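You operate a simulated robot arm through the tools that you are given. There is no shell and no other tool. Be economical: measure what you need, move in short steps, check, and stop when the job is done.

The job below is to be done with a simulated robot arm. You get a single attempt, and the scene is never put back.

## Task
Roll the purple marble down to the star pocket, then the teal marble to the other pocket.
Fine: set the gate lever, drop the marble in the hopper and press the yellow button.

Only the result counts: the job must be done as asked and must still hold three seconds after the hand-in. Knocking over, shifting, dropping, spilling or breaking anything else fails it.

## Robot
A 6-joint arm with a two-finger parallel gripper, fixed in place. Base frame: the origin is at the foot of the arm, x ahead of it, y to its left, z up; the work surface is at about z = 780. Lengths are in mm, angles in degrees, forces in N, time in s.
With the tool pointing down near the work surface it reaches from about 320 to 740 mm from the base axis. Its first joint turns from -66.0 to 66.0 degrees. Payload 2.45 kg.
Tool frame: the origin (TCP) lies between the finger pads and is the grasp point; the fingertips stand 24 mm ahead of it; z points along the fingers, y is the line along which they close. Largest opening 68 mm; finger width 17, thickness 10; the body of the gripper, 40 by 70 mm, starts 41 mm behind the TCP.
Orientation is that of the tool frame in the base frame, as [roll, pitch, yaw] about the fixed x, y, z axes, in that order (R = Rz(yaw) Ry(pitch) Rx(roll)). With the fingers straight down and closing along the base's y, the tool's x points along the base's -x, its y along +y and its z along -z.

## Interface
- The arm moves only by the tool play_rows. Its arguments are lists of equal length, an entry for each row: "linear": the shift along the base's x, y, z in mm, a list of three; "rotation": the turn, a rotation vector about the base's x, y, z in degrees, a list of three; "fingers": the closure in counts, from 0 (fully open) to 255 (shut). In form: {"linear": [[tx, ty, tz], ...], "rotation": [[wx, wy, wz], ...], "fingers": [fingers, ...]}. A call has 1 to 10 rows; each row is the pose to reach, as a shift and turn from the pose commanded when the call began. A row lasts 0.2 s, in which the tool goes at most 50 mm and 8.6 degrees; a call with a longer step from one row to the next is refused whole, and so is a gripper value outside its range. A pose out of reach is approached as far as the arm can. The call stops where the force on the tool passes 80 N (or 10 N more than at its start, if that is more) or the arm is blocked; 0.2 s more then pass. Each finger travels about 108 mm/s and halts on what it meets, pressing with about 24 N; the grip force reading is that of the motor and also rises with nothing between the fingers. The clock runs only during rows and for 0.2 s after the last one: add rows that repeat a pose to give the fingers time. It gives the time, the measured TCP pose, the force on the tool (base axes), the opening and the grip force at its end, in the units of the frame above (readings bear some noise).
- Cameras (640 x 400 px; columns grow to the right, rows downward): "scene" is fixed at [164.6, 410.4, 1471.5]; the picture's right is [-0.79, -0.61, 0.00], its down [-0.31, 0.40, -0.86] and it looks along [0.53, -0.68, -0.50] (base axes); focal length 346 px, centre (320, 200). "wrist" rides on the gripper at [-32, 0, -39] in the tool frame; the picture's right is [0.00, -1.00, 0.00], its down [0.97, 0.00, -0.24] and it looks along [0.24, 0.00, 0.97] (tool axes); focal length 218 px, centre (320, 200).
- grab_frame(camera): a new picture of that camera. No time passes.
- point_at(camera, pixels): there is no depth. For up to 12 entries [column, row, z] of the newest picture of that camera ("zoom" is the newest enlarged one), the place [x, y] in the base frame at which the ray of that pixel passes the height z, good to about 2 mm. No time passes.
- inspect(camera, box): a new picture of the part [left, top, right, bottom] of that camera's present view, enlarged. No time passes.
- sign_off(): hands the job in; it is judged then, once.

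Keep the steps short. Do not move on a guess: measure, check each grasp and each placing, and mend mistakes. In all there are 80 turns and 38 pictures (those below and enlarged ones count). Leave the gripper open and the arm clear of the work at the hand-in unless told otherwise, and finish with a single line.

The tools are called after "Emit:" by a JSON object that holds its "fn" and its "kwargs". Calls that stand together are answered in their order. play_rows: Moves the arm, as the interface text tells. Its arguments: {"type":"object","properties":{"linear":{"type":"array","items":{"type":"array","items":{"type":"number"}}},"rotation":{"type":"array","items":{"type":"array","items":{"type":"number"}}},"fingers":{"type":"array","items":{"type":"number"}}},"required":["linear","rotation","fingers"]} The other tools are called the same way: grab_frame (camera) takes a picture; point_at (camera, pixels) gives the place at which the rays of pixels pass given heights; inspect (camera, box) takes an enlarged picture of a part of a camera's view; sign_off () hands the job in.

At the start:

```text
time_s: 0.0
tool_pos: [346.3, -291.2, 1171.0]
orientation: [-179.9, -0.1, -180.0]
force: [0.9, 0.1, -0.9]
grip_width: 68.0
grasp_force: 0.0
```

scene: 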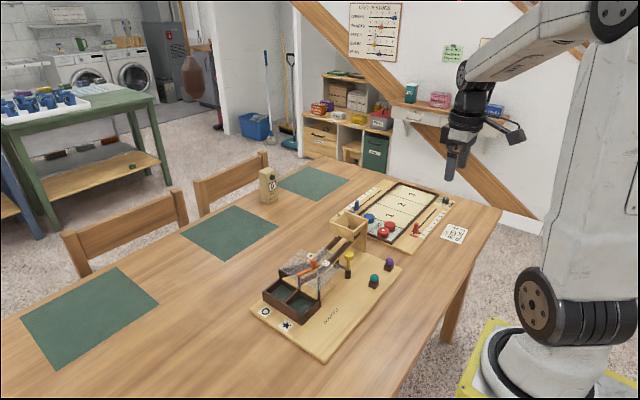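
wrist: 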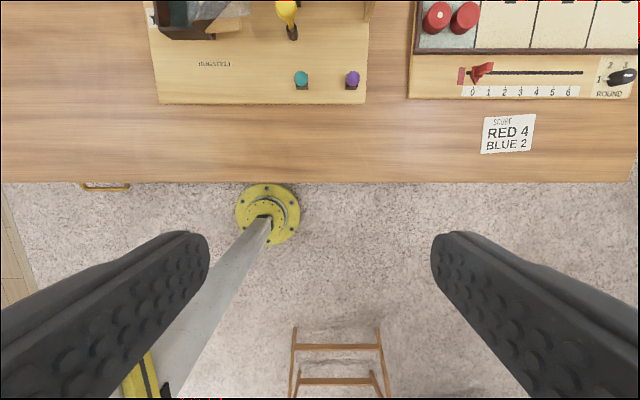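

I'll look closely at the marble machine first.

Emit:
{"fn": "inspect", "kwargs": {"camera": "scene", "box": [240, 200, 410, 365]}}

Emit:
{"fn": "inspect", "kwargs": {"camera": "scene", "box": [300, 200, 400, 300]}}

```text
2.42 times, centred on (325, 282) of scene
```

zoom: 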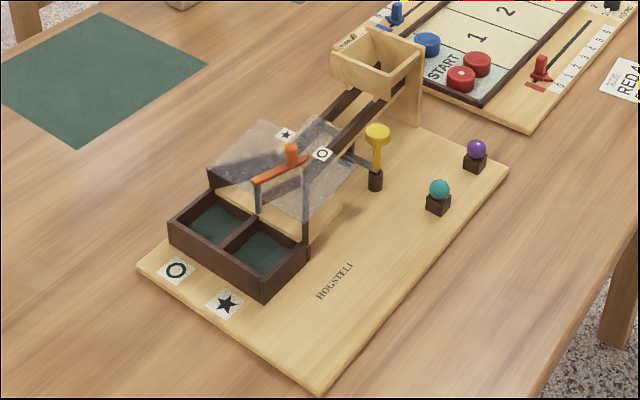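

```text
4.00 times, centred on (350, 250) of scene
```

zoom: 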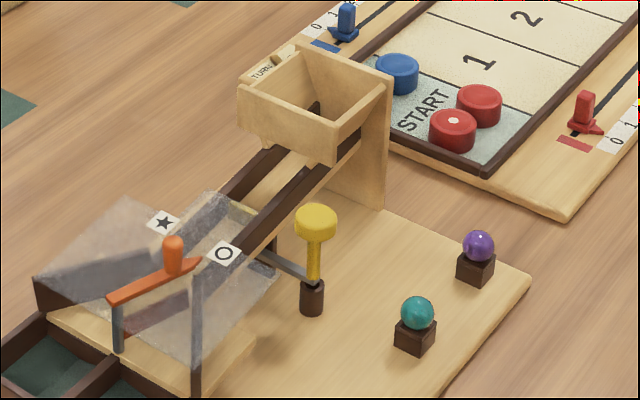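

The cover marks and pocket marks look crossed, so I need a closer look. First I'm measuring the marbles and main parts from the wrist picture.

Emit:
{"fn": "point_at", "kwargs": {"camera": "wrist", "pixels": [[301, 78, 815], [353, 78, 815], [287, 5, 860], [293, 35, 795], [157, 104, 790], [366, 103, 790], [150, 10, 790]]}}

Emit:
{"fn": "point_at", "kwargs": {"camera": "zoom", "pixels": [[417, 312, 815], [479, 245, 815], [316, 220, 860], [312, 300, 795], [173, 245, 880], [115, 348, 850], [300, 50, 920], [240, 92, 920], [390, 75, 920], [335, 160, 920], [163, 222, 880], [225, 253, 880]]}}

```text
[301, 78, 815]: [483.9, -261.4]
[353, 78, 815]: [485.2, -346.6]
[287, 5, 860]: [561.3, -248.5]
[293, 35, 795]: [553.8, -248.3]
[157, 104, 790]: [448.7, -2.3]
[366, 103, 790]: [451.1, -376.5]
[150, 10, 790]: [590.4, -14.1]
```

```text
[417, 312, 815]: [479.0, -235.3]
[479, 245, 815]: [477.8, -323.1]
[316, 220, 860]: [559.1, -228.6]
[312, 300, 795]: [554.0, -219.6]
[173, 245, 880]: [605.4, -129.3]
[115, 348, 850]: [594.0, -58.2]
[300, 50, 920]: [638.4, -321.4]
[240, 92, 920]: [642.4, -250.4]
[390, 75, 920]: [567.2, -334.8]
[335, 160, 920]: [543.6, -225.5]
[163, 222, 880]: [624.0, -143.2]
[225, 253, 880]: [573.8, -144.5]
```

The scene and wrist readings disagree by about 25 mm in y at my assumed heights, which suggests the real heights are lower. I'll cross-check with the flat card and move closer overhead: 170 mm forward, 100 mm left, 70 mm down, still well above everything.

Emit:
{"fn": "play_rows", "kwargs": {"linear": [[40, 22, 0], [80, 45, -10], [120, 70, -30], [160, 92, -50], [170, 100, -70], [170, 100, -70]], "rotation": [[0, 0, 0], [0, 0, 0], [0, 0, 0], [0, 0, 0], [0, 0, 0], [0, 0, 0]], "fingers": [0, 0, 0, 0, 0, 0]}}

Emit:
{"fn": "grab_frame", "kwargs": {"camera": "wrist"}}

```text
refused: row 3 steps farther than a row can; nothing moved
```

```text
33 pictures are left
```

wrist: 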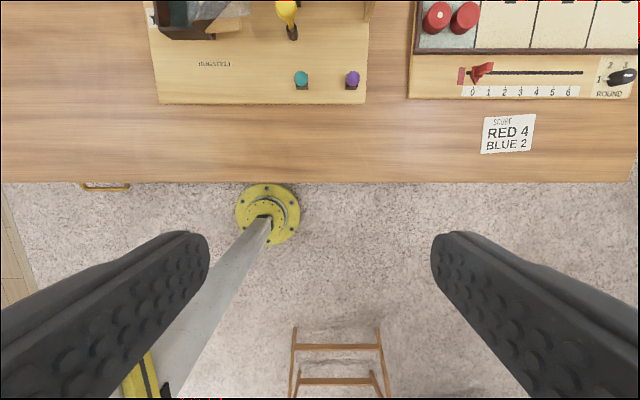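

The steps were too long, so I'm repeating the move in shorter ones.

Emit:
{"fn": "play_rows", "kwargs": {"linear": [[30, 18, -12], [60, 36, -24], [90, 54, -36], [120, 72, -48], [150, 90, -60], [170, 100, -70], [170, 100, -70]], "rotation": [[0, 0, 0], [0, 0, 0], [0, 0, 0], [0, 0, 0], [0, 0, 0], [0, 0, 0], [0, 0, 0]], "fingers": [0, 0, 0, 0, 0, 0, 0]}}

Emit:
{"fn": "grab_frame", "kwargs": {"camera": "wrist"}}

Emit:
{"fn": "inspect", "kwargs": {"camera": "wrist", "box": [160, 0, 480, 200]}}

```text
time_s: 1.6
tool_pos: [514.2, -191.6, 1099.4]
orientation: [-179.9, -0.1, 180.0]
force: [0.0, -0.3, -0.3]
grip_width: 68.1
grasp_force: 0.1
```

```text
32 pictures are left
```

wrist: 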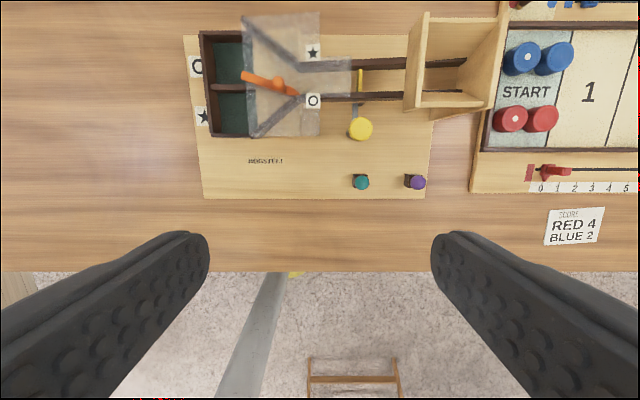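

```text
2.00 times, centred on (320, 100) of wrist
```

zoom: 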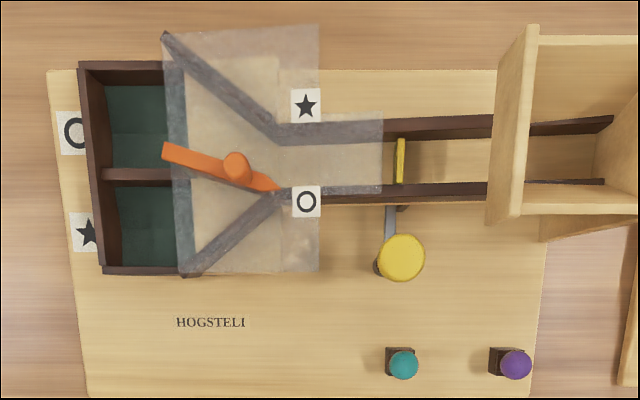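

Now it's clear. The orange vane pivots over the divider, and its free tip rests at the ○ mark, closing the near side, so a marble would go to the far (○) pocket. With the tip at the ★ mark a marble goes to the ★ pocket. Next I'm measuring the heights.

Emit:
{"fn": "point_at", "kwargs": {"camera": "wrist", "pixels": [[361, 181, 815], [361, 181, 790], [417, 181, 815], [417, 181, 790], [360, 129, 860], [360, 129, 830], [278, 83, 880], [278, 83, 850], [601, 209, 780], [601, 209, 750]]}}

Emit:
{"fn": "inspect", "kwargs": {"camera": "scene", "box": [260, 220, 360, 320]}}

Emit:
{"fn": "point_at", "kwargs": {"camera": "scene", "pixels": [[468, 230, 780], [468, 230, 750], [374, 278, 815], [374, 278, 790], [389, 262, 815], [389, 262, 790], [349, 256, 860], [349, 256, 830], [313, 261, 880], [313, 261, 850]]}}

```text
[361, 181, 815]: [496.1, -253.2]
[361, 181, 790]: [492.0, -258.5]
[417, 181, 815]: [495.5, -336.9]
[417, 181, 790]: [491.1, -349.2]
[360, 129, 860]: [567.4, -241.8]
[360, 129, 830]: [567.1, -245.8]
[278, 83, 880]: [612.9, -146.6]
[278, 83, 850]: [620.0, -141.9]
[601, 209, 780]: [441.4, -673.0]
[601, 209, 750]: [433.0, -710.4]
```

```text
4.00 times, centred on (310, 270) of scene
```

zoom: 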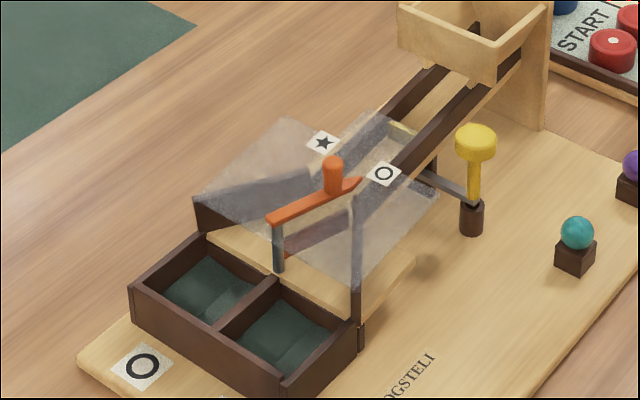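

```text
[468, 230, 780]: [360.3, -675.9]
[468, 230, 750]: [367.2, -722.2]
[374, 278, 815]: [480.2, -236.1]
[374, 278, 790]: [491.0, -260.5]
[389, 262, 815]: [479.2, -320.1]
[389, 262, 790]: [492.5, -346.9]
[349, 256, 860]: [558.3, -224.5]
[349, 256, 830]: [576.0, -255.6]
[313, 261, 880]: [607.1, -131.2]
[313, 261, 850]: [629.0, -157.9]
```

Two-view agreement puts the marble centres at z≈790, the button cap at z≈841 and the knob at z≈865. Next I need the board height, using the star label and the printed text.

Emit:
{"fn": "point_at", "kwargs": {"camera": "wrist", "pixels": [[204, 116.5, 790], [204, 116.5, 760], [282, 161, 790], [282, 161, 760], [573, 226, 780], [573, 226, 740]]}}

Emit:
{"fn": "point_at", "kwargs": {"camera": "scene", "pixels": [[286, 324.6, 790], [286, 324.6, 760], [337, 309, 790], [337, 309, 760], [453, 234, 780], [453, 234, 740]]}}

Emit:
{"fn": "inspect", "kwargs": {"camera": "scene", "box": [350, 245, 410, 295]}}

```text
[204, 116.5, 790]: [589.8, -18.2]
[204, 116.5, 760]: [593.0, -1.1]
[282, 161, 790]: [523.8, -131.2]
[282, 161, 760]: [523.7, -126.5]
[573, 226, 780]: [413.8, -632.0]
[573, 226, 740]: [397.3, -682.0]
```

```text
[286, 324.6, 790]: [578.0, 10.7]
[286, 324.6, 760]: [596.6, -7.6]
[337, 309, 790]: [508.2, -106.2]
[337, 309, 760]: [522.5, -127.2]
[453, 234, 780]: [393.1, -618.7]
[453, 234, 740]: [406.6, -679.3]
```

```text
8.00 times, centred on (380, 270) of scene
```

zoom: 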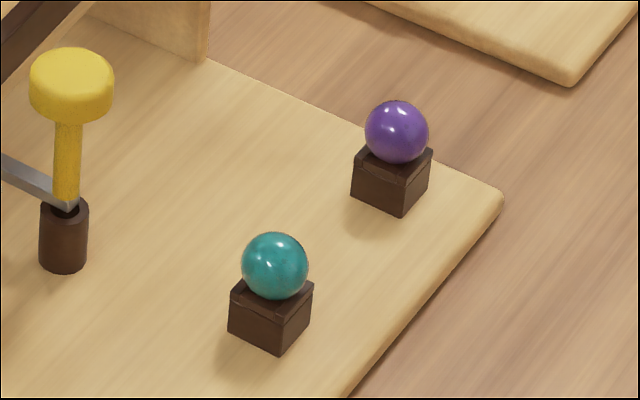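

The board's top is at about z≈762, and each pedestal is slightly narrower than its marble. Next I'm measuring the vane, the knob and the hopper.

Emit:
{"fn": "point_at", "kwargs": {"camera": "wrist", "pixels": [[243, 76, 850], [243, 76, 830], [300, 95, 850], [300, 95, 830], [278, 82, 860], [411, 110, 900], [424, 13, 900], [498, 17, 900], [490, 110, 900], [411, 110, 870], [498, 17, 870]]}}

Emit:
{"fn": "point_at", "kwargs": {"camera": "scene", "pixels": [[297.5, 275, 850], [297.5, 275, 830], [320.5, 265, 850], [320.5, 265, 830], [313, 268, 840], [347, 221.5, 900], [347, 221.5, 870], [329.5, 221, 900], [329.5, 221, 870], [366, 217.5, 900], [366, 217.5, 870]]}}

Emit:
{"fn": "inspect", "kwargs": {"camera": "wrist", "box": [380, 0, 520, 130]}}

Emit:
{"fn": "inspect", "kwargs": {"camera": "scene", "box": [310, 195, 390, 255]}}

```text
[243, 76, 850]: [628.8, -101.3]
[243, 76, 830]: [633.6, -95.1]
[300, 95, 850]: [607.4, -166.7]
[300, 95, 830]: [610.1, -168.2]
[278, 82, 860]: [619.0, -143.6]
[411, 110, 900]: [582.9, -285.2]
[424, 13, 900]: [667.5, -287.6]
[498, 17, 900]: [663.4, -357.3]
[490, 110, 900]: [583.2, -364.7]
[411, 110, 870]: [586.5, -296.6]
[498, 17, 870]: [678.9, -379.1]
```

```text
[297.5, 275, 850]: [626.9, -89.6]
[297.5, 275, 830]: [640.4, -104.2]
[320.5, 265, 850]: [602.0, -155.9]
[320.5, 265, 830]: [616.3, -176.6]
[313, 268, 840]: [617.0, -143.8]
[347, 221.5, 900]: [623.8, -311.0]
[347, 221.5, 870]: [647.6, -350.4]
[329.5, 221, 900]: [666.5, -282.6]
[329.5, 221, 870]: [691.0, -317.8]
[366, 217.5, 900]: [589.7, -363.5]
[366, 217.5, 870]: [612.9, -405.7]
```

```text
3.08 times, centred on (450, 65) of wrist
```

zoom: 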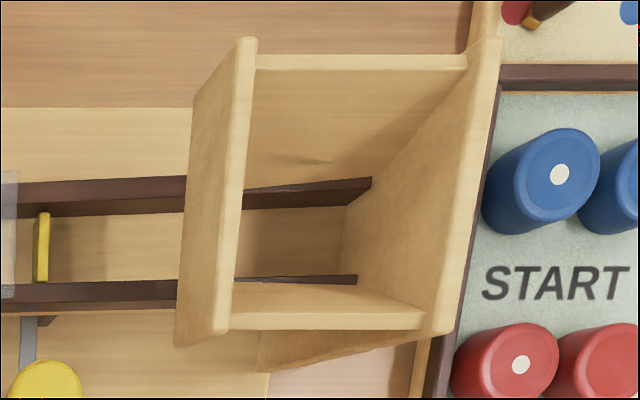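

```text
6.67 times, centred on (350, 225) of scene
```

zoom: 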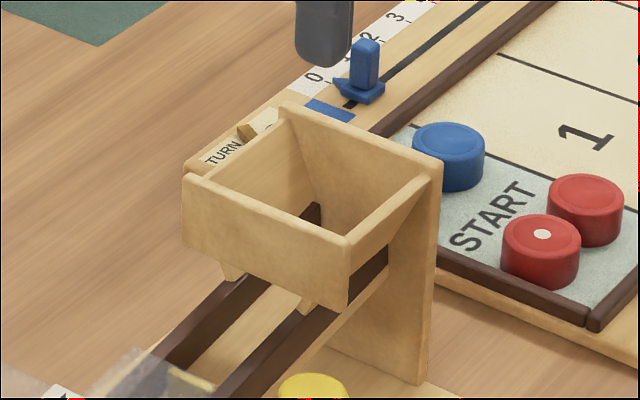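

The vane lies at z≈839, with its pivot near (633,-98) and tip near (609,-167). The knob is near (617,-144). I'll close the fingers and come down on the -x side of the knob, stopping above vane height.

Emit:
{"fn": "play_rows", "kwargs": {"linear": [[25, 16, -25], [50, 32, -50], [74, 47, -75], [74, 47, -120], [74, 47, -165], [74, 47, -200], [74, 47, -200]], "rotation": [[0, 0, 0], [0, 0, 0], [0, 0, 0], [0, 0, 0], [0, 0, 0], [0, 0, 0], [0, 0, 0]], "fingers": [255, 255, 255, 255, 255, 255, 255]}}

Emit:
{"fn": "grab_frame", "kwargs": {"camera": "wrist"}}

Emit:
{"fn": "inspect", "kwargs": {"camera": "scene", "box": [240, 200, 400, 300]}}

```text
time_s: 3.2
tool_pos: [589.7, -146.1, 898.5]
orientation: [180.0, 0.0, -180.0]
force: [0.1, 1.0, 0.7]
grip_width: 0.0
grasp_force: 24.3
```

```text
26 pictures are left
```

wrist: 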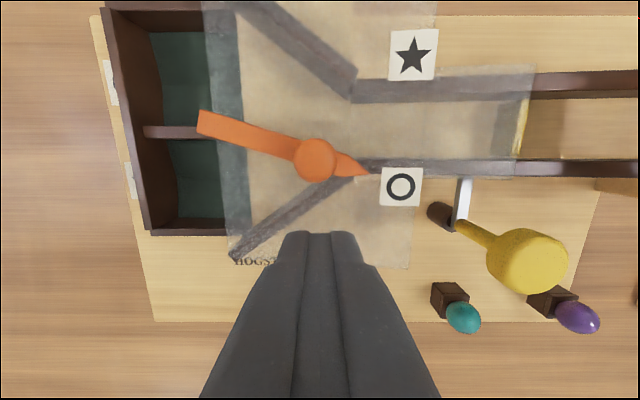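

```text
4.00 times, centred on (320, 250) of scene
```

zoom: 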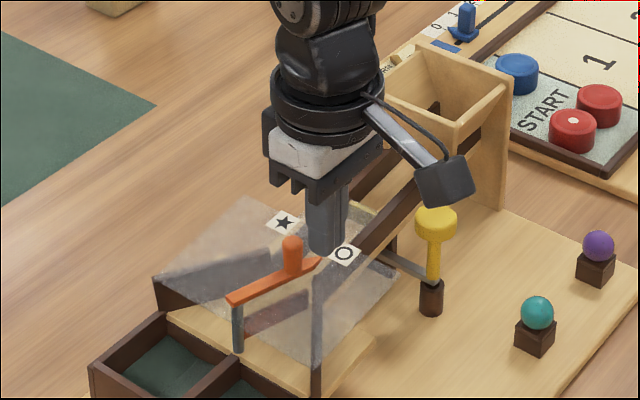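

The finger is on the near side and lined up with the knob in y. I'm refining the knob, pivot and tip positions from this closer view.

Emit:
{"fn": "point_at", "kwargs": {"camera": "wrist", "pixels": [[315, 160, 862], [200, 120, 840], [368, 174, 840], [414, 54, 838], [401, 187, 838], [527, 262, 841]]}}

```text
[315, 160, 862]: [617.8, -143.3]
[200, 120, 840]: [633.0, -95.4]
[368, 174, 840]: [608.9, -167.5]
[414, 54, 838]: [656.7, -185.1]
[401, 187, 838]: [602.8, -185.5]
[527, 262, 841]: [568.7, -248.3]
```

All consistent: the labels are centred on x≈630, so the knob should end near x≈645. I'll lower 24 mm and then push +x gently in small steps.

Emit:
{"fn": "play_rows", "kwargs": {"linear": [[0, 1, -12], [0, 1, -24], [7, 1, -24], [14, 1, -24], [21, 1, -24], [28, 1, -24], [34, 1, -24], [34, 1, -24]], "rotation": [[0, 0, 0], [0, 0, 0], [0, 0, 0], [0, 0, 0], [0, 0, 0], [0, 0, 0], [0, 0, 0], [0, 0, 0]], "fingers": [255, 255, 255, 255, 255, 255, 255, 255]}}

Emit:
{"fn": "grab_frame", "kwargs": {"camera": "wrist"}}

```text
time_s: 5.0
tool_pos: [623.6, -144.1, 875.7]
orientation: [-180.0, 0.1, -179.9]
force: [0.6, -0.2, 0.3]
grip_width: 0.2
grasp_force: 24.0
```

```text
24 pictures are left
```

wrist: 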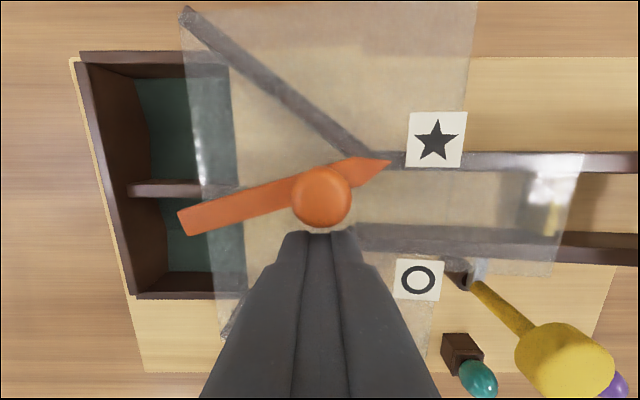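

The vane swung to the ★ side without resistance. I'll go on in small steps until it meets its stop.

Emit:
{"fn": "play_rows", "kwargs": {"linear": [[2, 0, 0], [4, 0, 0], [6, 0, 0], [8, 0, 0], [9, 0, 0], [9, 0, 0]], "rotation": [[0, 0, 0], [0, 0, 0], [0, 0, 0], [0, 0, 0], [0, 0, 0], [0, 0, 0]], "fingers": [255, 255, 255, 255, 255, 255]}}

Emit:
{"fn": "grab_frame", "kwargs": {"camera": "wrist"}}

Emit:
{"fn": "point_at", "kwargs": {"camera": "wrist", "pixels": [[320, 190, 862], [390, 163, 840]]}}

```text
time_s: 6.4
tool_pos: [629.0, -144.7, 874.5]
orientation: [179.9, -0.7, 179.9]
force: [-30.0, -0.5, 9.6]
grip_width: 0.0
grasp_force: 23.6
```

```text
23 pictures are left
```

wrist: 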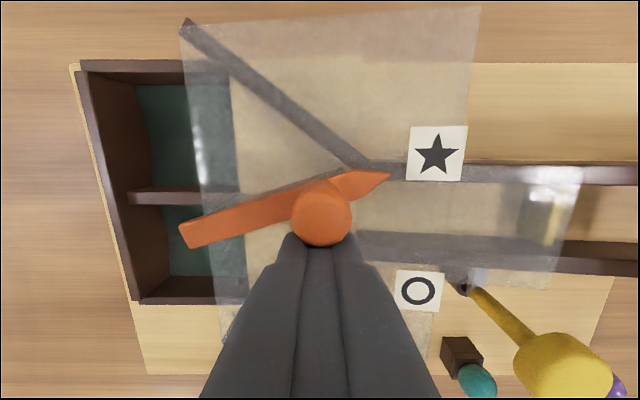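

```text
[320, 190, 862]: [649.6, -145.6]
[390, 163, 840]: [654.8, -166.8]
```

The vane is firmly at its ★ stop, at 30 N. I'll back off, lift, and head over to the purple marble at (492,-348).

Emit:
{"fn": "play_rows", "kwargs": {"linear": [[-15, 0, 0], [-35, 0, 10], [-40, 0, 50], [-70, -25, 75], [-100, -60, 75], [-125, -97, 75], [-138, -140, 75], [-138, -185, 75], [-138, -203, 75], [-138, -203, 75]], "rotation": [[0, 0, 0], [0, 0, 0], [0, 0, 0], [0, 0, 0], [0, 0, 0], [0, 0, 0], [0, 0, 0], [0, 0, 0], [0, 0, 0], [0, 0, 0]], "fingers": [255, 255, 255, 255, 150, 60, 0, 0, 0, 0]}}

Emit:
{"fn": "grab_frame", "kwargs": {"camera": "wrist"}}

```text
time_s: 8.6
tool_pos: [493.0, -347.9, 950.0]
orientation: [-179.9, -0.1, -179.8]
force: [0.0, -0.7, 0.1]
grip_width: 67.7
grasp_force: 0.1
```

```text
22 pictures are left
```

wrist: 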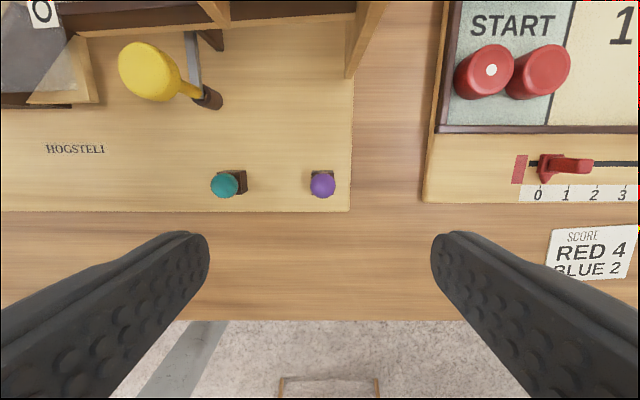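

Purple marble is at pixel (323,185) and teal at (225,185). I'm getting exact positions at z=790.

Emit:
{"fn": "point_at", "kwargs": {"camera": "wrist", "pixels": [[323, 185, 790], [225, 185, 790], [203, 96, 762], [310, 185, 790], [336, 185, 790], [148, 72, 841]]}}

```text
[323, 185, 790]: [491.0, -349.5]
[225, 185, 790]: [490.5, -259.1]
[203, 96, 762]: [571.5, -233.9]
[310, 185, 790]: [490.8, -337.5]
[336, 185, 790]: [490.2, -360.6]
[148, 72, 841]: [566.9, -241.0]
```

I'm lowering to z≈806, which puts the fingertips at about 782, just above the cup rim, centred on the purple marble. The fingers stay open.

Emit:
{"fn": "play_rows", "kwargs": {"linear": [[-2, -1.5, -45], [-2, -1.5, -90], [-2, -1.5, -120], [-2, -1.5, -135], [-2, -1.5, -144], [-2, -1.5, -144]], "rotation": [[0, 0, 0], [0, 0, 0], [0, 0, 0], [0, 0, 0], [0, 0, 0], [0, 0, 0]], "fingers": [0, 0, 0, 0, 0, 0]}}

Emit:
{"fn": "inspect", "kwargs": {"camera": "scene", "box": [350, 235, 430, 295]}}

```text
time_s: 10.0
tool_pos: [491.2, -349.7, 807.8]
orientation: [180.0, 0.0, -179.8]
force: [0.5, -0.2, -0.7]
grip_width: 68.1
grasp_force: 0.0
```

```text
6.67 times, centred on (390, 265) of scene
```

zoom: 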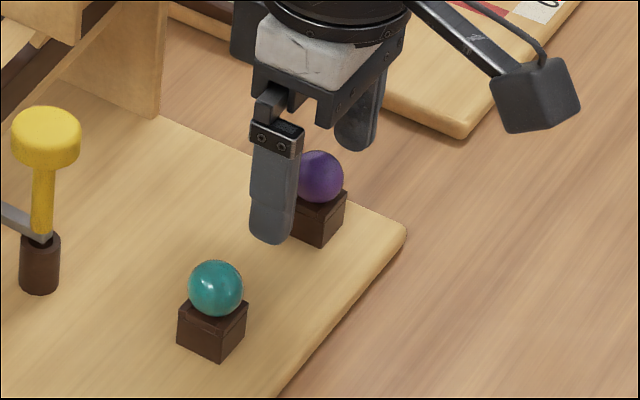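

The fingers straddle the purple marble well. I'm closing.

Emit:
{"fn": "play_rows", "kwargs": {"linear": [[0, 0, -1.5], [0, 0, -1.5], [0, 0, -1.5], [0, 0, -1.5], [0, 0, -1.5]], "rotation": [[0, 0, 0], [0, 0, 0], [0, 0, 0], [0, 0, 0], [0, 0, 0]], "fingers": [60, 120, 200, 255, 255]}}

```text
time_s: 11.2
tool_pos: [492.3, -349.5, 807.5]
orientation: [180.0, 0.0, 180.0]
force: [0.4, -2.8, -1.9]
grip_width: 22.0
grasp_force: 23.6
```

The fingers stopped at 22 mm, the marble's size. I'm lifting straight up slowly and checking.

Emit:
{"fn": "play_rows", "kwargs": {"linear": [[0, 0, 5], [0, 0, 15], [0, 0, 35], [0, 0, 65], [0, 0, 100], [0, 0, 135], [0, 0, 155], [0, 0, 155]], "rotation": [[0, 0, 0], [0, 0, 0], [0, 0, 0], [0, 0, 0], [0, 0, 0], [0, 0, 0], [0, 0, 0], [0, 0, 0]], "fingers": [255, 255, 255, 255, 255, 255, 255, 255]}}

Emit:
{"fn": "grab_frame", "kwargs": {"camera": "wrist"}}

```text
time_s: 13.0
tool_pos: [490.6, -350.2, 960.7]
orientation: [179.9, 0.0, 179.9]
force: [0.3, 0.2, -0.6]
grip_width: 20.6
grasp_force: 23.6
```

```text
20 pictures are left
```

wrist: 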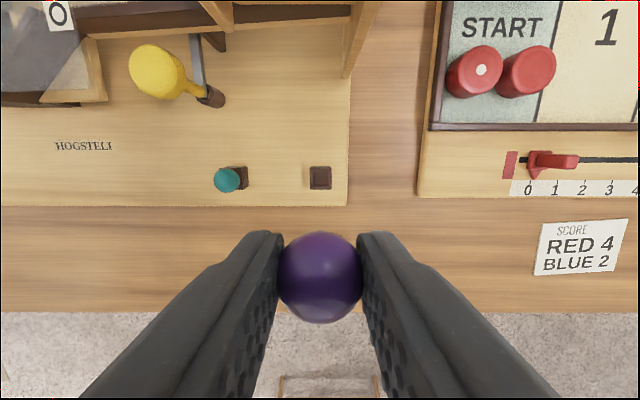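

The marble is held and the purple pedestal is empty. I'm moving toward the hopper at this height, with fingertips at about 936 and the rim at about 894, stopping to look.

Emit:
{"fn": "play_rows", "kwargs": {"linear": [[35, 8, 0], [70, 16, 0], [100, 24, 0], [110, 25, 0], [110, 25, 0]], "rotation": [[0, 0, 0], [0, 0, 0], [0, 0, 0], [0, 0, 0], [0, 0, 0]], "fingers": [255, 255, 255, 255, 255]}}

Emit:
{"fn": "grab_frame", "kwargs": {"camera": "wrist"}}

```text
time_s: 14.2
tool_pos: [601.0, -323.1, 962.2]
orientation: [-179.9, 0.0, -180.0]
force: [0.1, -0.7, -0.3]
grip_width: 20.7
grasp_force: 24.2
```

```text
19 pictures are left
```

wrist: 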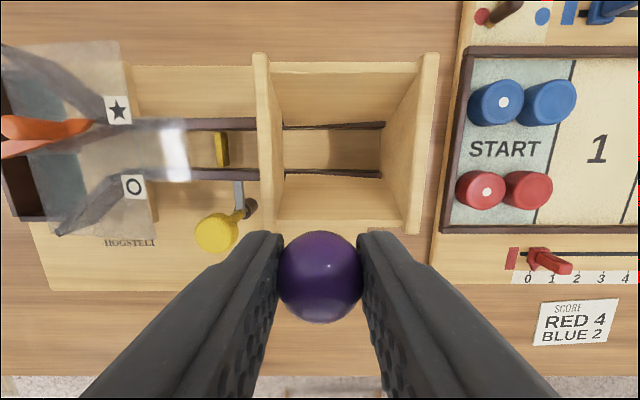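

Now the hopper is clearly seen: the inner rim runs from columns 271–420 and rows 70–225. I'm measuring it at rim height.

Emit:
{"fn": "point_at", "kwargs": {"camera": "wrist", "pixels": [[271, 72, 894], [420, 62, 894], [278, 224, 894], [404, 224, 894], [271, 72, 885], [404, 224, 885], [333, 150, 830], [333, 125, 830], [333, 172, 830]]}}

```text
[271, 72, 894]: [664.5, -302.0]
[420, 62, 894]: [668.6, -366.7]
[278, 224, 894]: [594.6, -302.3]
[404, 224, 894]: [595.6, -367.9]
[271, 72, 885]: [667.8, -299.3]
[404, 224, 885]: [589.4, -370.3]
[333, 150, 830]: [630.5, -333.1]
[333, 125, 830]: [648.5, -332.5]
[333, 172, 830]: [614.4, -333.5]
```

The hopper's interior centre is (630,-334), about 70×65 mm. I'm centring above it first, then going down so the fingertips are about 15 mm inside the rim.

Emit:
{"fn": "play_rows", "kwargs": {"linear": [[15, -6, 0], [29, -11, 0], [29, -11, -20], [29, -11, -40], [29, -11, -58], [29, -11, -58]], "rotation": [[0, 0, 0], [0, 0, 0], [0, 0, 0], [0, 0, 0], [0, 0, 0], [0, 0, 0]], "fingers": [255, 255, 255, 255, 255, 255]}}

Emit:
{"fn": "inspect", "kwargs": {"camera": "scene", "box": [300, 180, 400, 260]}}

```text
time_s: 15.6
tool_pos: [631.6, -334.4, 903.0]
orientation: [-179.9, 0.0, 180.0]
force: [-0.3, 0.3, -1.1]
grip_width: 20.7
grasp_force: 23.7
```

```text
5.00 times, centred on (350, 220) of scene
```

zoom: 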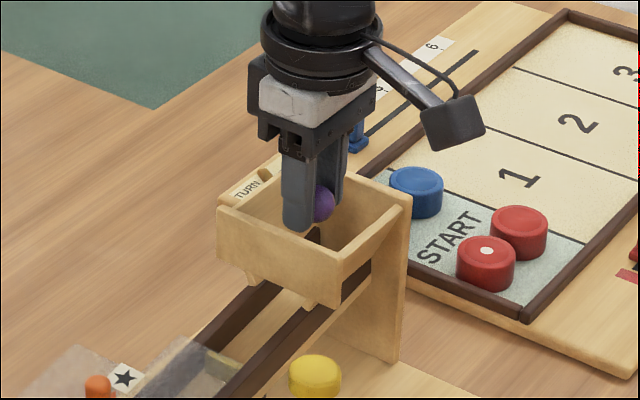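

The marble and fingers are inside the hopper walls. I'm opening only a little, to about 32 mm, so the fingers don't touch the walls, then rising.

Emit:
{"fn": "play_rows", "kwargs": {"linear": [[0, 0, 0], [0, 0, 0], [0, 0, 0], [0, 0, 20], [0, 0, 50], [0, 0, 70], [0, 0, 70]], "rotation": [[0, 0, 0], [0, 0, 0], [0, 0, 0], [0, 0, 0], [0, 0, 0], [0, 0, 0], [0, 0, 0]], "fingers": [160, 135, 135, 135, 135, 135, 135]}}

Emit:
{"fn": "inspect", "kwargs": {"camera": "scene", "box": [270, 195, 400, 295]}}

```text
time_s: 17.2
tool_pos: [630.7, -334.5, 973.8]
orientation: [179.9, -0.1, 180.0]
force: [0.9, 0.6, -0.4]
grip_width: 32.0
grasp_force: 0.1
```

```text
4.00 times, centred on (335, 245) of scene
```

zoom: 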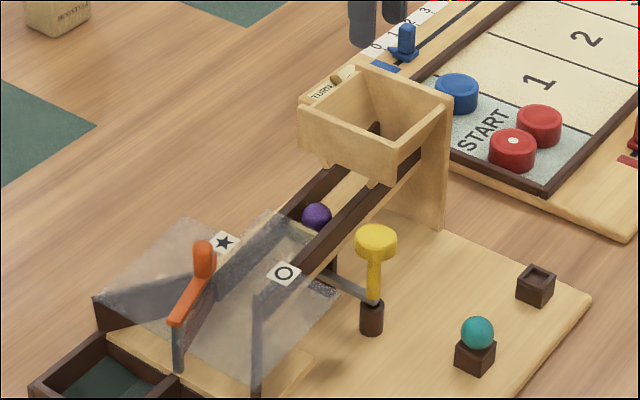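

The purple marble rests against the yellow stop on the chute and the vane is still at ★. Next I'm moving above the yellow button at (568,-244) with closed fingers and coming down near the cap.

Emit:
{"fn": "play_rows", "kwargs": {"linear": [[-20, 30, 0], [-40, 60, 0], [-63, 90, 0], [-63, 90, -40], [-63, 90, -80], [-63, 90, -90], [-63, 90, -90]], "rotation": [[0, 0, 0], [0, 0, 0], [0, 0, 0], [0, 0, 0], [0, 0, 0], [0, 0, 0], [0, 0, 0]], "fingers": [255, 255, 255, 255, 255, 255, 255]}}

Emit:
{"fn": "inspect", "kwargs": {"camera": "scene", "box": [290, 215, 390, 295]}}

Emit:
{"fn": "grab_frame", "kwargs": {"camera": "wrist"}}

```text
time_s: 18.8
tool_pos: [569.2, -244.5, 882.6]
orientation: [180.0, 0.0, -179.8]
force: [-0.1, -0.4, 0.0]
grip_width: 0.0
grasp_force: 23.5
```

```text
5.00 times, centred on (340, 255) of scene
```

zoom: 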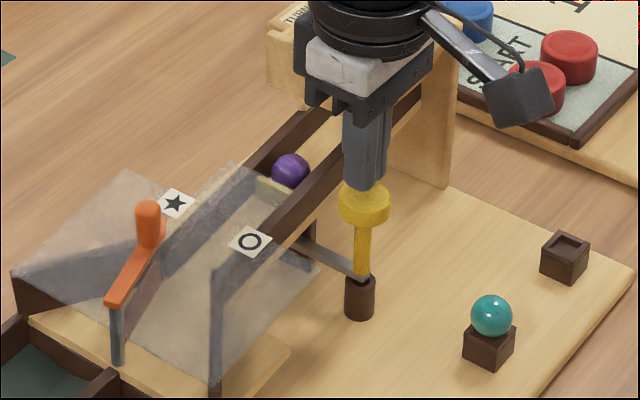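

```text
15 pictures are left
```

wrist: 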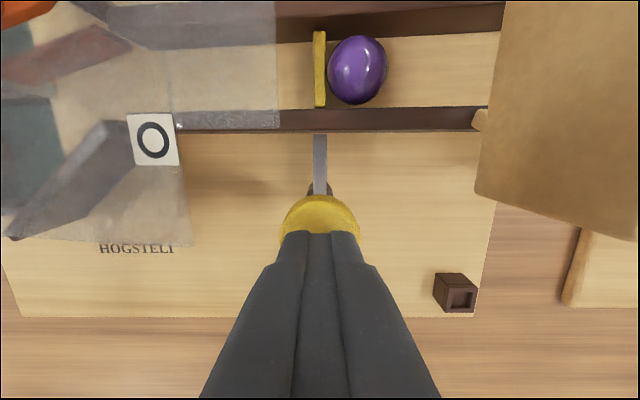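

The fingers are centred over the cap, about 12 mm above it. I'm pressing down in small steps and watching the force.

Emit:
{"fn": "play_rows", "kwargs": {"linear": [[0, 0, -6], [0, 0, -11], [0, 0, -14], [0, 0, -16], [0, 0, -18], [0, 0, -20], [0, 0, -20]], "rotation": [[0, 0, 0], [0, 0, 0], [0, 0, 0], [0, 0, 0], [0, 0, 0], [0, 0, 0], [0, 0, 0]], "fingers": [255, 255, 255, 255, 255, 255, 255]}}

Emit:
{"fn": "inspect", "kwargs": {"camera": "scene", "box": [260, 235, 390, 335]}}

```text
time_s: 20.4
tool_pos: [568.9, -245.5, 861.6]
orientation: [179.9, 0.1, 180.0]
force: [0.4, 0.5, 2.5]
grip_width: 0.0
grasp_force: 23.7
```

```text
4.00 times, centred on (325, 285) of scene
```

zoom: 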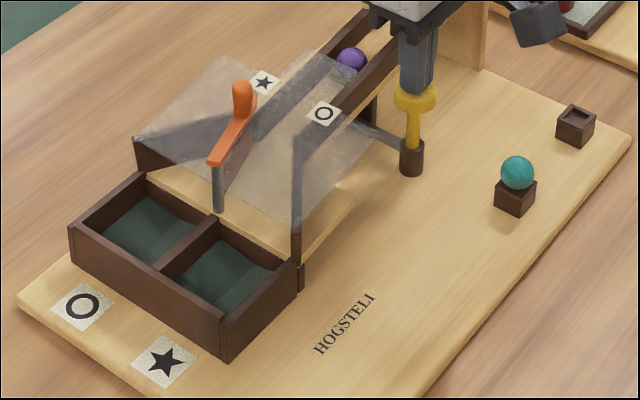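

Contact has started at 2.5 N and the marble hasn't been released yet. I'll press further.

Emit:
{"fn": "play_rows", "kwargs": {"linear": [[0, 0, -2], [0, 0, -4], [0, 0, -6], [0, 0, -8], [0, 0, -10], [0, 0, -10], [0, 0, -10]], "rotation": [[0, 0, 0], [0, 0, 0], [0, 0, 0], [0, 0, 0], [0, 0, 0], [0, 0, 0], [0, 0, 0]], "fingers": [255, 255, 255, 255, 255, 255, 255]}}

Emit:
{"fn": "inspect", "kwargs": {"camera": "scene", "box": [260, 235, 390, 335]}}

```text
time_s: 22.0
tool_pos: [566.7, -244.9, 855.6]
orientation: [180.0, 0.1, -180.0]
force: [-17.3, 9.2, 46.3]
grip_width: 0.0
grasp_force: 23.3
```

```text
4.00 times, centred on (325, 285) of scene
```

zoom: 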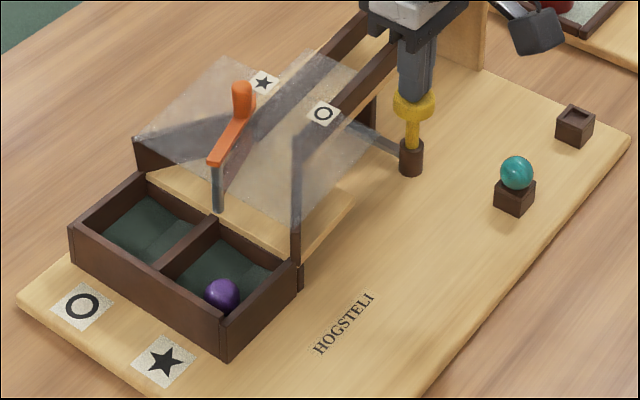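

The purple marble is in the ★ pocket. I'm releasing the button, rising, and going round to the +x side of the knob, staying high.

Emit:
{"fn": "play_rows", "kwargs": {"linear": [[0, 0, 20], [0, 0, 60], [0, 0, 100], [30, 30, 100], [60, 60, 100], [90, 90, 100], [100, 101, 100], [100, 101, 60], [100, 101, 45], [100, 101, 45]], "rotation": [[0, 0, 0], [0, 0, 0], [0, 0, 0], [0, 0, 0], [0, 0, 0], [0, 0, 0], [0, 0, 0], [0, 0, 0], [0, 0, 0], [0, 0, 0]], "fingers": [255, 255, 255, 255, 255, 255, 255, 255, 255, 255]}}

Emit:
{"fn": "grab_frame", "kwargs": {"camera": "scene"}}

Emit:
{"fn": "grab_frame", "kwargs": {"camera": "wrist"}}

```text
time_s: 24.2
tool_pos: [667.9, -144.3, 898.8]
orientation: [-179.9, 0.0, 180.0]
force: [0.4, -1.2, 0.6]
grip_width: 0.0
grasp_force: 23.7
```

```text
12 pictures are left
```

scene: 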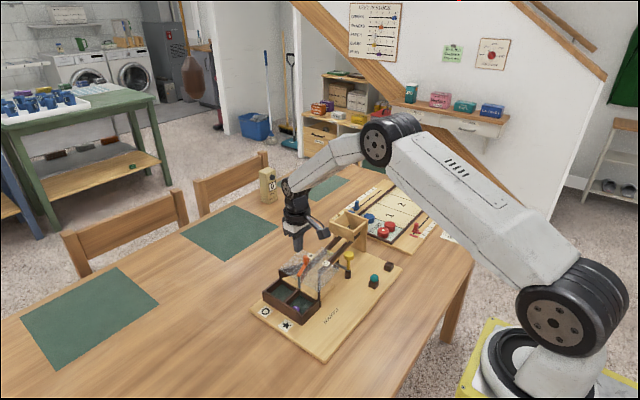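

```text
11 pictures are left
```

wrist: 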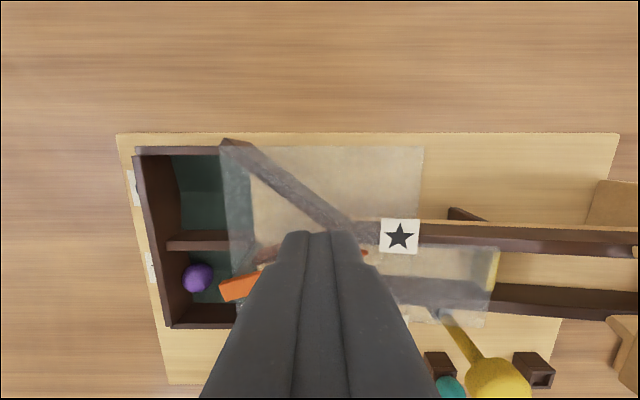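

The finger is on the +x side of the knob with about 9 mm to spare. I'm adding 3 mm, lowering 23 mm and pushing in -x in small steps.

Emit:
{"fn": "play_rows", "kwargs": {"linear": [[3, 0, 0], [3, 0, -12], [3, 0, -23], [-4, 0, -23], [-11, 0, -23], [-18, 0, -23], [-25, 0, -23], [-31, 0, -23], [-33, 0, -23], [-33, 0, -23]], "rotation": [[0, 0, 0], [0, 0, 0], [0, 0, 0], [0, 0, 0], [0, 0, 0], [0, 0, 0], [0, 0, 0], [0, 0, 0], [0, 0, 0], [0, 0, 0]], "fingers": [255, 255, 255, 255, 255, 255, 255, 255, 255, 255]}}

```text
time_s: 26.4
tool_pos: [634.3, -143.6, 874.4]
orientation: [180.0, 0.0, 180.0]
force: [0.1, 0.4, 0.3]
grip_width: 0.1
grasp_force: 23.5
```

No resistance yet, so I'm continuing in 1–2 mm steps until the stop.

Emit:
{"fn": "play_rows", "kwargs": {"linear": [[-1.5, 0, 0], [-3, 0, 0], [-4.5, 0, 0], [-6, 0, 0], [-7, 0, 0], [-7, 0, 0]], "rotation": [[0, 0, 0], [0, 0, 0], [0, 0, 0], [0, 0, 0], [0, 0, 0], [0, 0, 0]], "fingers": [255, 255, 255, 255, 255, 255]}}

```text
time_s: 27.8
tool_pos: [631.5, -145.3, 876.1]
orientation: [-179.8, 0.7, -179.9]
force: [31.4, 4.8, -8.6]
grip_width: 0.0
grasp_force: 23.6
```

The stop was reached at 31 N. I'm backing off, lifting, and travelling to above the teal marble at (490.5,-259).

Emit:
{"fn": "play_rows", "kwargs": {"linear": [[15, 0, 0], [25, 0, 15], [25, 0, 60], [10, -5, 95], [-20, -30, 95], [-50, -55, 95], [-80, -80, 95], [-110, -105, 85], [-136, -115, 75], [-136, -115, 75]], "rotation": [[0, 0, 0], [0, 0, 0], [0, 0, 0], [0, 0, 0], [0, 0, 0], [0, 0, 0], [0, 0, 0], [0, 0, 0], [0, 0, 0], [0, 0, 0]], "fingers": [255, 255, 255, 255, 200, 120, 60, 0, 0, 0]}}

Emit:
{"fn": "grab_frame", "kwargs": {"camera": "wrist"}}

Emit:
{"fn": "inspect", "kwargs": {"camera": "scene", "box": [260, 235, 390, 335]}}

```text
time_s: 30.0
tool_pos: [490.4, -258.9, 952.6]
orientation: [180.0, 0.0, -179.8]
force: [0.5, 0.7, 0.7]
grip_width: 68.2
grasp_force: 0.2
```

```text
10 pictures are left
```

wrist: 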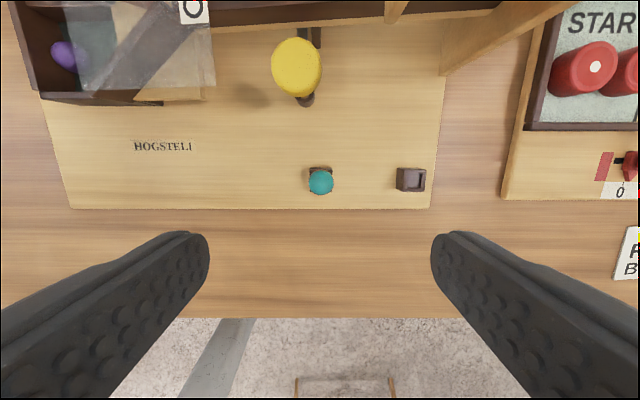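

```text
4.00 times, centred on (325, 285) of scene
```

zoom: 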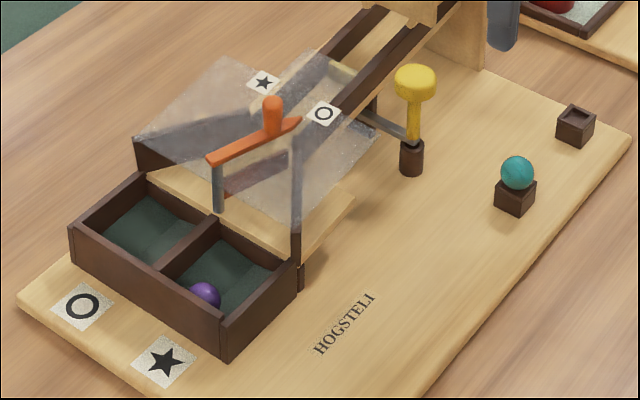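

The vane is back at ○, purple stays in ★, and the button has reset. Teal is centred at pixel (321,182). I'm descending the same way as before.

Emit:
{"fn": "play_rows", "kwargs": {"linear": [[0.5, -0.5, -45], [0.5, -0.5, -90], [0.5, -0.5, -120], [0.5, -0.5, -137], [0.5, -0.5, -146], [0.5, -0.5, -146]], "rotation": [[0, 0, 0], [0, 0, 0], [0, 0, 0], [0, 0, 0], [0, 0, 0], [0, 0, 0]], "fingers": [0, 0, 0, 0, 0, 0]}}

Emit:
{"fn": "inspect", "kwargs": {"camera": "scene", "box": [340, 235, 420, 295]}}

```text
time_s: 31.4
tool_pos: [492.5, -259.2, 804.9]
orientation: [180.0, 0.0, -180.0]
force: [-0.3, -0.1, 0.2]
grip_width: 68.3
grasp_force: 0.1
```

```text
6.67 times, centred on (380, 265) of scene
```

zoom: 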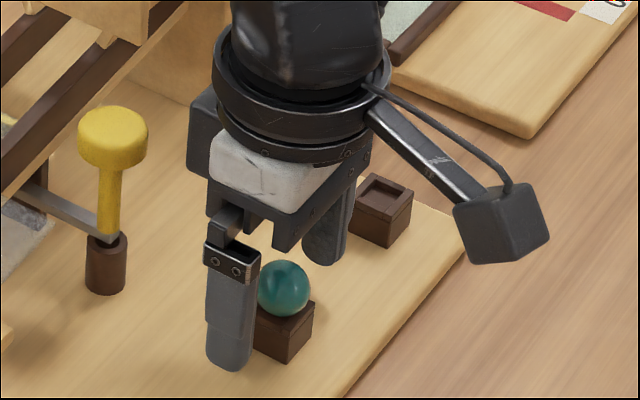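

The teal marble is between the fingers. I'm raising 2 mm to match the earlier grasp, closing, then lifting slowly.

Emit:
{"fn": "play_rows", "kwargs": {"linear": [[0, 0, 2], [0, 0, 2], [0, 0, 2], [0, 0, 2], [0, 0, 2], [0, 0, 7], [0, 0, 20], [0, 0, 50], [0, 0, 90], [0, 0, 130]], "rotation": [[0, 0, 0], [0, 0, 0], [0, 0, 0], [0, 0, 0], [0, 0, 0], [0, 0, 0], [0, 0, 0], [0, 0, 0], [0, 0, 0], [0, 0, 0]], "fingers": [60, 120, 200, 255, 255, 255, 255, 255, 255, 255]}}

Emit:
{"fn": "inspect", "kwargs": {"camera": "scene", "box": [320, 195, 440, 295]}}

```text
time_s: 33.6
tool_pos: [490.9, -260.7, 932.7]
orientation: [180.0, 0.0, -179.9]
force: [-0.1, -0.8, 0.3]
grip_width: 20.9
grasp_force: 23.9
```

```text
4.00 times, centred on (380, 245) of scene
```

zoom: 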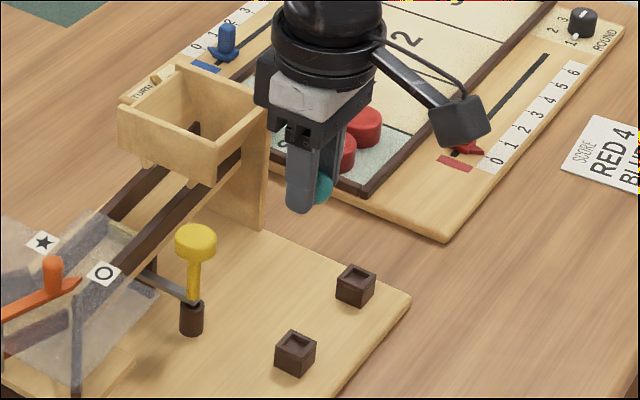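

Teal is held. I'm going up and over to the hopper centre (631,-334), high above the rim.

Emit:
{"fn": "play_rows", "kwargs": {"linear": [[0, 0, 38], [30, -16, 38], [60, -32, 38], [90, -48, 38], [120, -64, 38], [140, -74, 38], [140, -74, 38]], "rotation": [[0, 0, 0], [0, 0, 0], [0, 0, 0], [0, 0, 0], [0, 0, 0], [0, 0, 0], [0, 0, 0]], "fingers": [255, 255, 255, 255, 255, 255, 255]}}

```text
time_s: 35.2
tool_pos: [630.1, -334.2, 969.5]
orientation: [179.9, 0.1, -180.0]
force: [0.2, -0.4, -0.4]
grip_width: 20.9
grasp_force: 23.5
```

It's above the hopper centre. I'm lowering to z≈903, opening slightly, then rising, just as before.

Emit:
{"fn": "play_rows", "kwargs": {"linear": [[0, 0, -25], [0, 0, -50], [0, 0, -66], [0, 0, -66], [0, 0, -66], [0, 0, -66], [0, 0, -66], [0, 0, -40], [0, 0, -10], [0, 0, 4]], "rotation": [[0, 0, 0], [0, 0, 0], [0, 0, 0], [0, 0, 0], [0, 0, 0], [0, 0, 0], [0, 0, 0], [0, 0, 0], [0, 0, 0], [0, 0, 0]], "fingers": [255, 255, 255, 255, 160, 135, 135, 135, 135, 135]}}

Emit:
{"fn": "inspect", "kwargs": {"camera": "scene", "box": [260, 195, 400, 305]}}

```text
time_s: 37.4
tool_pos: [632.3, -331.9, 976.6]
orientation: [179.9, 0.0, 180.0]
force: [-0.4, 0.0, 0.1]
grip_width: 32.0
grasp_force: 0.1
```

```text
3.64 times, centred on (330, 250) of scene
```

zoom: 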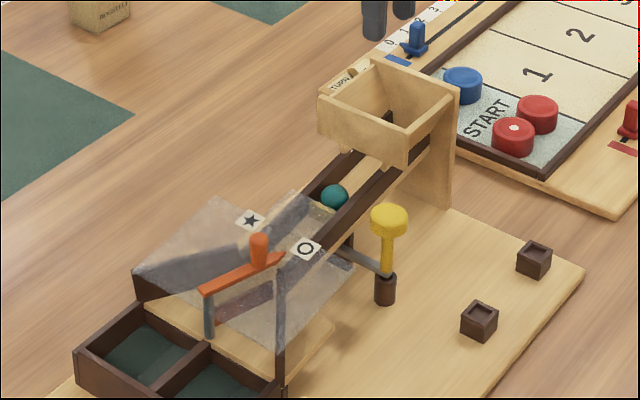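

Teal rests at the stop and the vane is at ○. I'm going back above the button with closed fingers.

Emit:
{"fn": "play_rows", "kwargs": {"linear": [[-20, 30, 0], [-40, 60, 0], [-63, 90, 0], [-63, 90, -40], [-63, 90, -80], [-63, 90, -92], [-63, 90, -92]], "rotation": [[0, 0, 0], [0, 0, 0], [0, 0, 0], [0, 0, 0], [0, 0, 0], [0, 0, 0], [0, 0, 0]], "fingers": [255, 255, 255, 255, 255, 255, 255]}}

```text
time_s: 39.0
tool_pos: [570.1, -242.7, 883.0]
orientation: [-179.9, 0.1, -179.8]
force: [-0.7, -0.5, -1.0]
grip_width: 0.0
grasp_force: 23.7
```

It's at the same place as before. I'm pressing down in small steps to the depth that released purple.

Emit:
{"fn": "play_rows", "kwargs": {"linear": [[-1, -1, -8], [-1, -1, -14], [-1, -1, -18], [-1, -1, -21], [-1, -1, -23], [-1, -1, -25], [-1, -1, -27], [-1, -1, -29], [-1, -1, -30], [-1, -1, -30]], "rotation": [[0, 0, 0], [0, 0, 0], [0, 0, 0], [0, 0, 0], [0, 0, 0], [0, 0, 0], [0, 0, 0], [0, 0, 0], [0, 0, 0], [0, 0, 0]], "fingers": [255, 255, 255, 255, 255, 255, 255, 255, 255, 255]}}

Emit:
{"fn": "inspect", "kwargs": {"camera": "scene", "box": [260, 235, 390, 335]}}

```text
time_s: 41.2
tool_pos: [570.1, -244.0, 857.0]
orientation: [179.9, 0.1, -179.9]
force: [-12.1, 11.1, 40.3]
grip_width: 0.0
grasp_force: 23.5
```

```text
4.00 times, centred on (325, 285) of scene
```

zoom: 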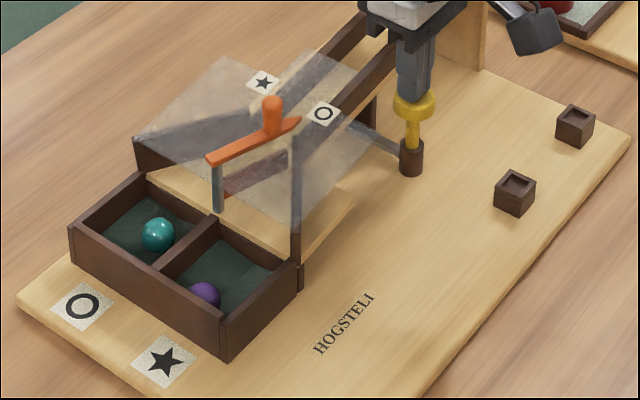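

Teal is in the ○ pocket and purple in ★. I'm rising clear, moving back toward the robot and opening the gripper.

Emit:
{"fn": "play_rows", "kwargs": {"linear": [[0, 0, 20], [0, 0, 60], [0, 0, 105], [0, 0, 150], [-30, -10, 180], [-65, -20, 200], [-100, -25, 210], [-120, -30, 215], [-120, -30, 215]], "rotation": [[0, 0, 0], [0, 0, 0], [0, 0, 0], [0, 0, 0], [0, 0, 0], [0, 0, 0], [0, 0, 0], [0, 0, 0], [0, 0, 0]], "fingers": [255, 255, 255, 200, 100, 0, 0, 0, 0]}}

Emit:
{"fn": "inspect", "kwargs": {"camera": "scene", "box": [240, 190, 460, 340]}}

```text
time_s: 43.2
tool_pos: [447.2, -275.0, 1067.7]
orientation: [-180.0, -0.1, -180.0]
force: [0.9, -0.5, 0.5]
grip_width: 68.0
grasp_force: 0.0
```

```text
2.67 times, centred on (350, 265) of scene
```

zoom: 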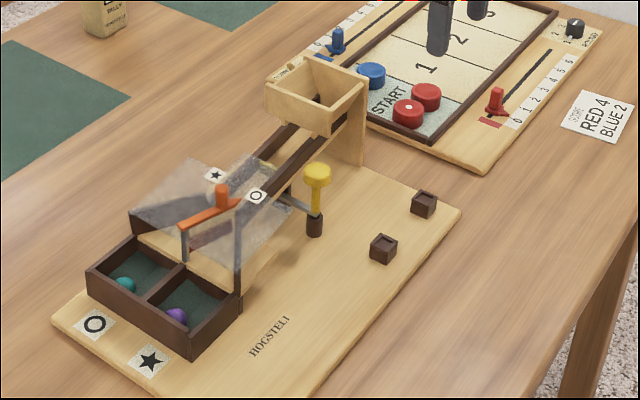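

Both marbles are resting in their pockets, nothing else has been disturbed, and the gripper is open and clear. I'm handing in.

Emit:
{"fn": "sign_off", "kwargs": {}}

```text
The job is handed in.
```

The purple marble is in the star pocket and the teal marble is in the other (circle) pocket, rolled in that order.
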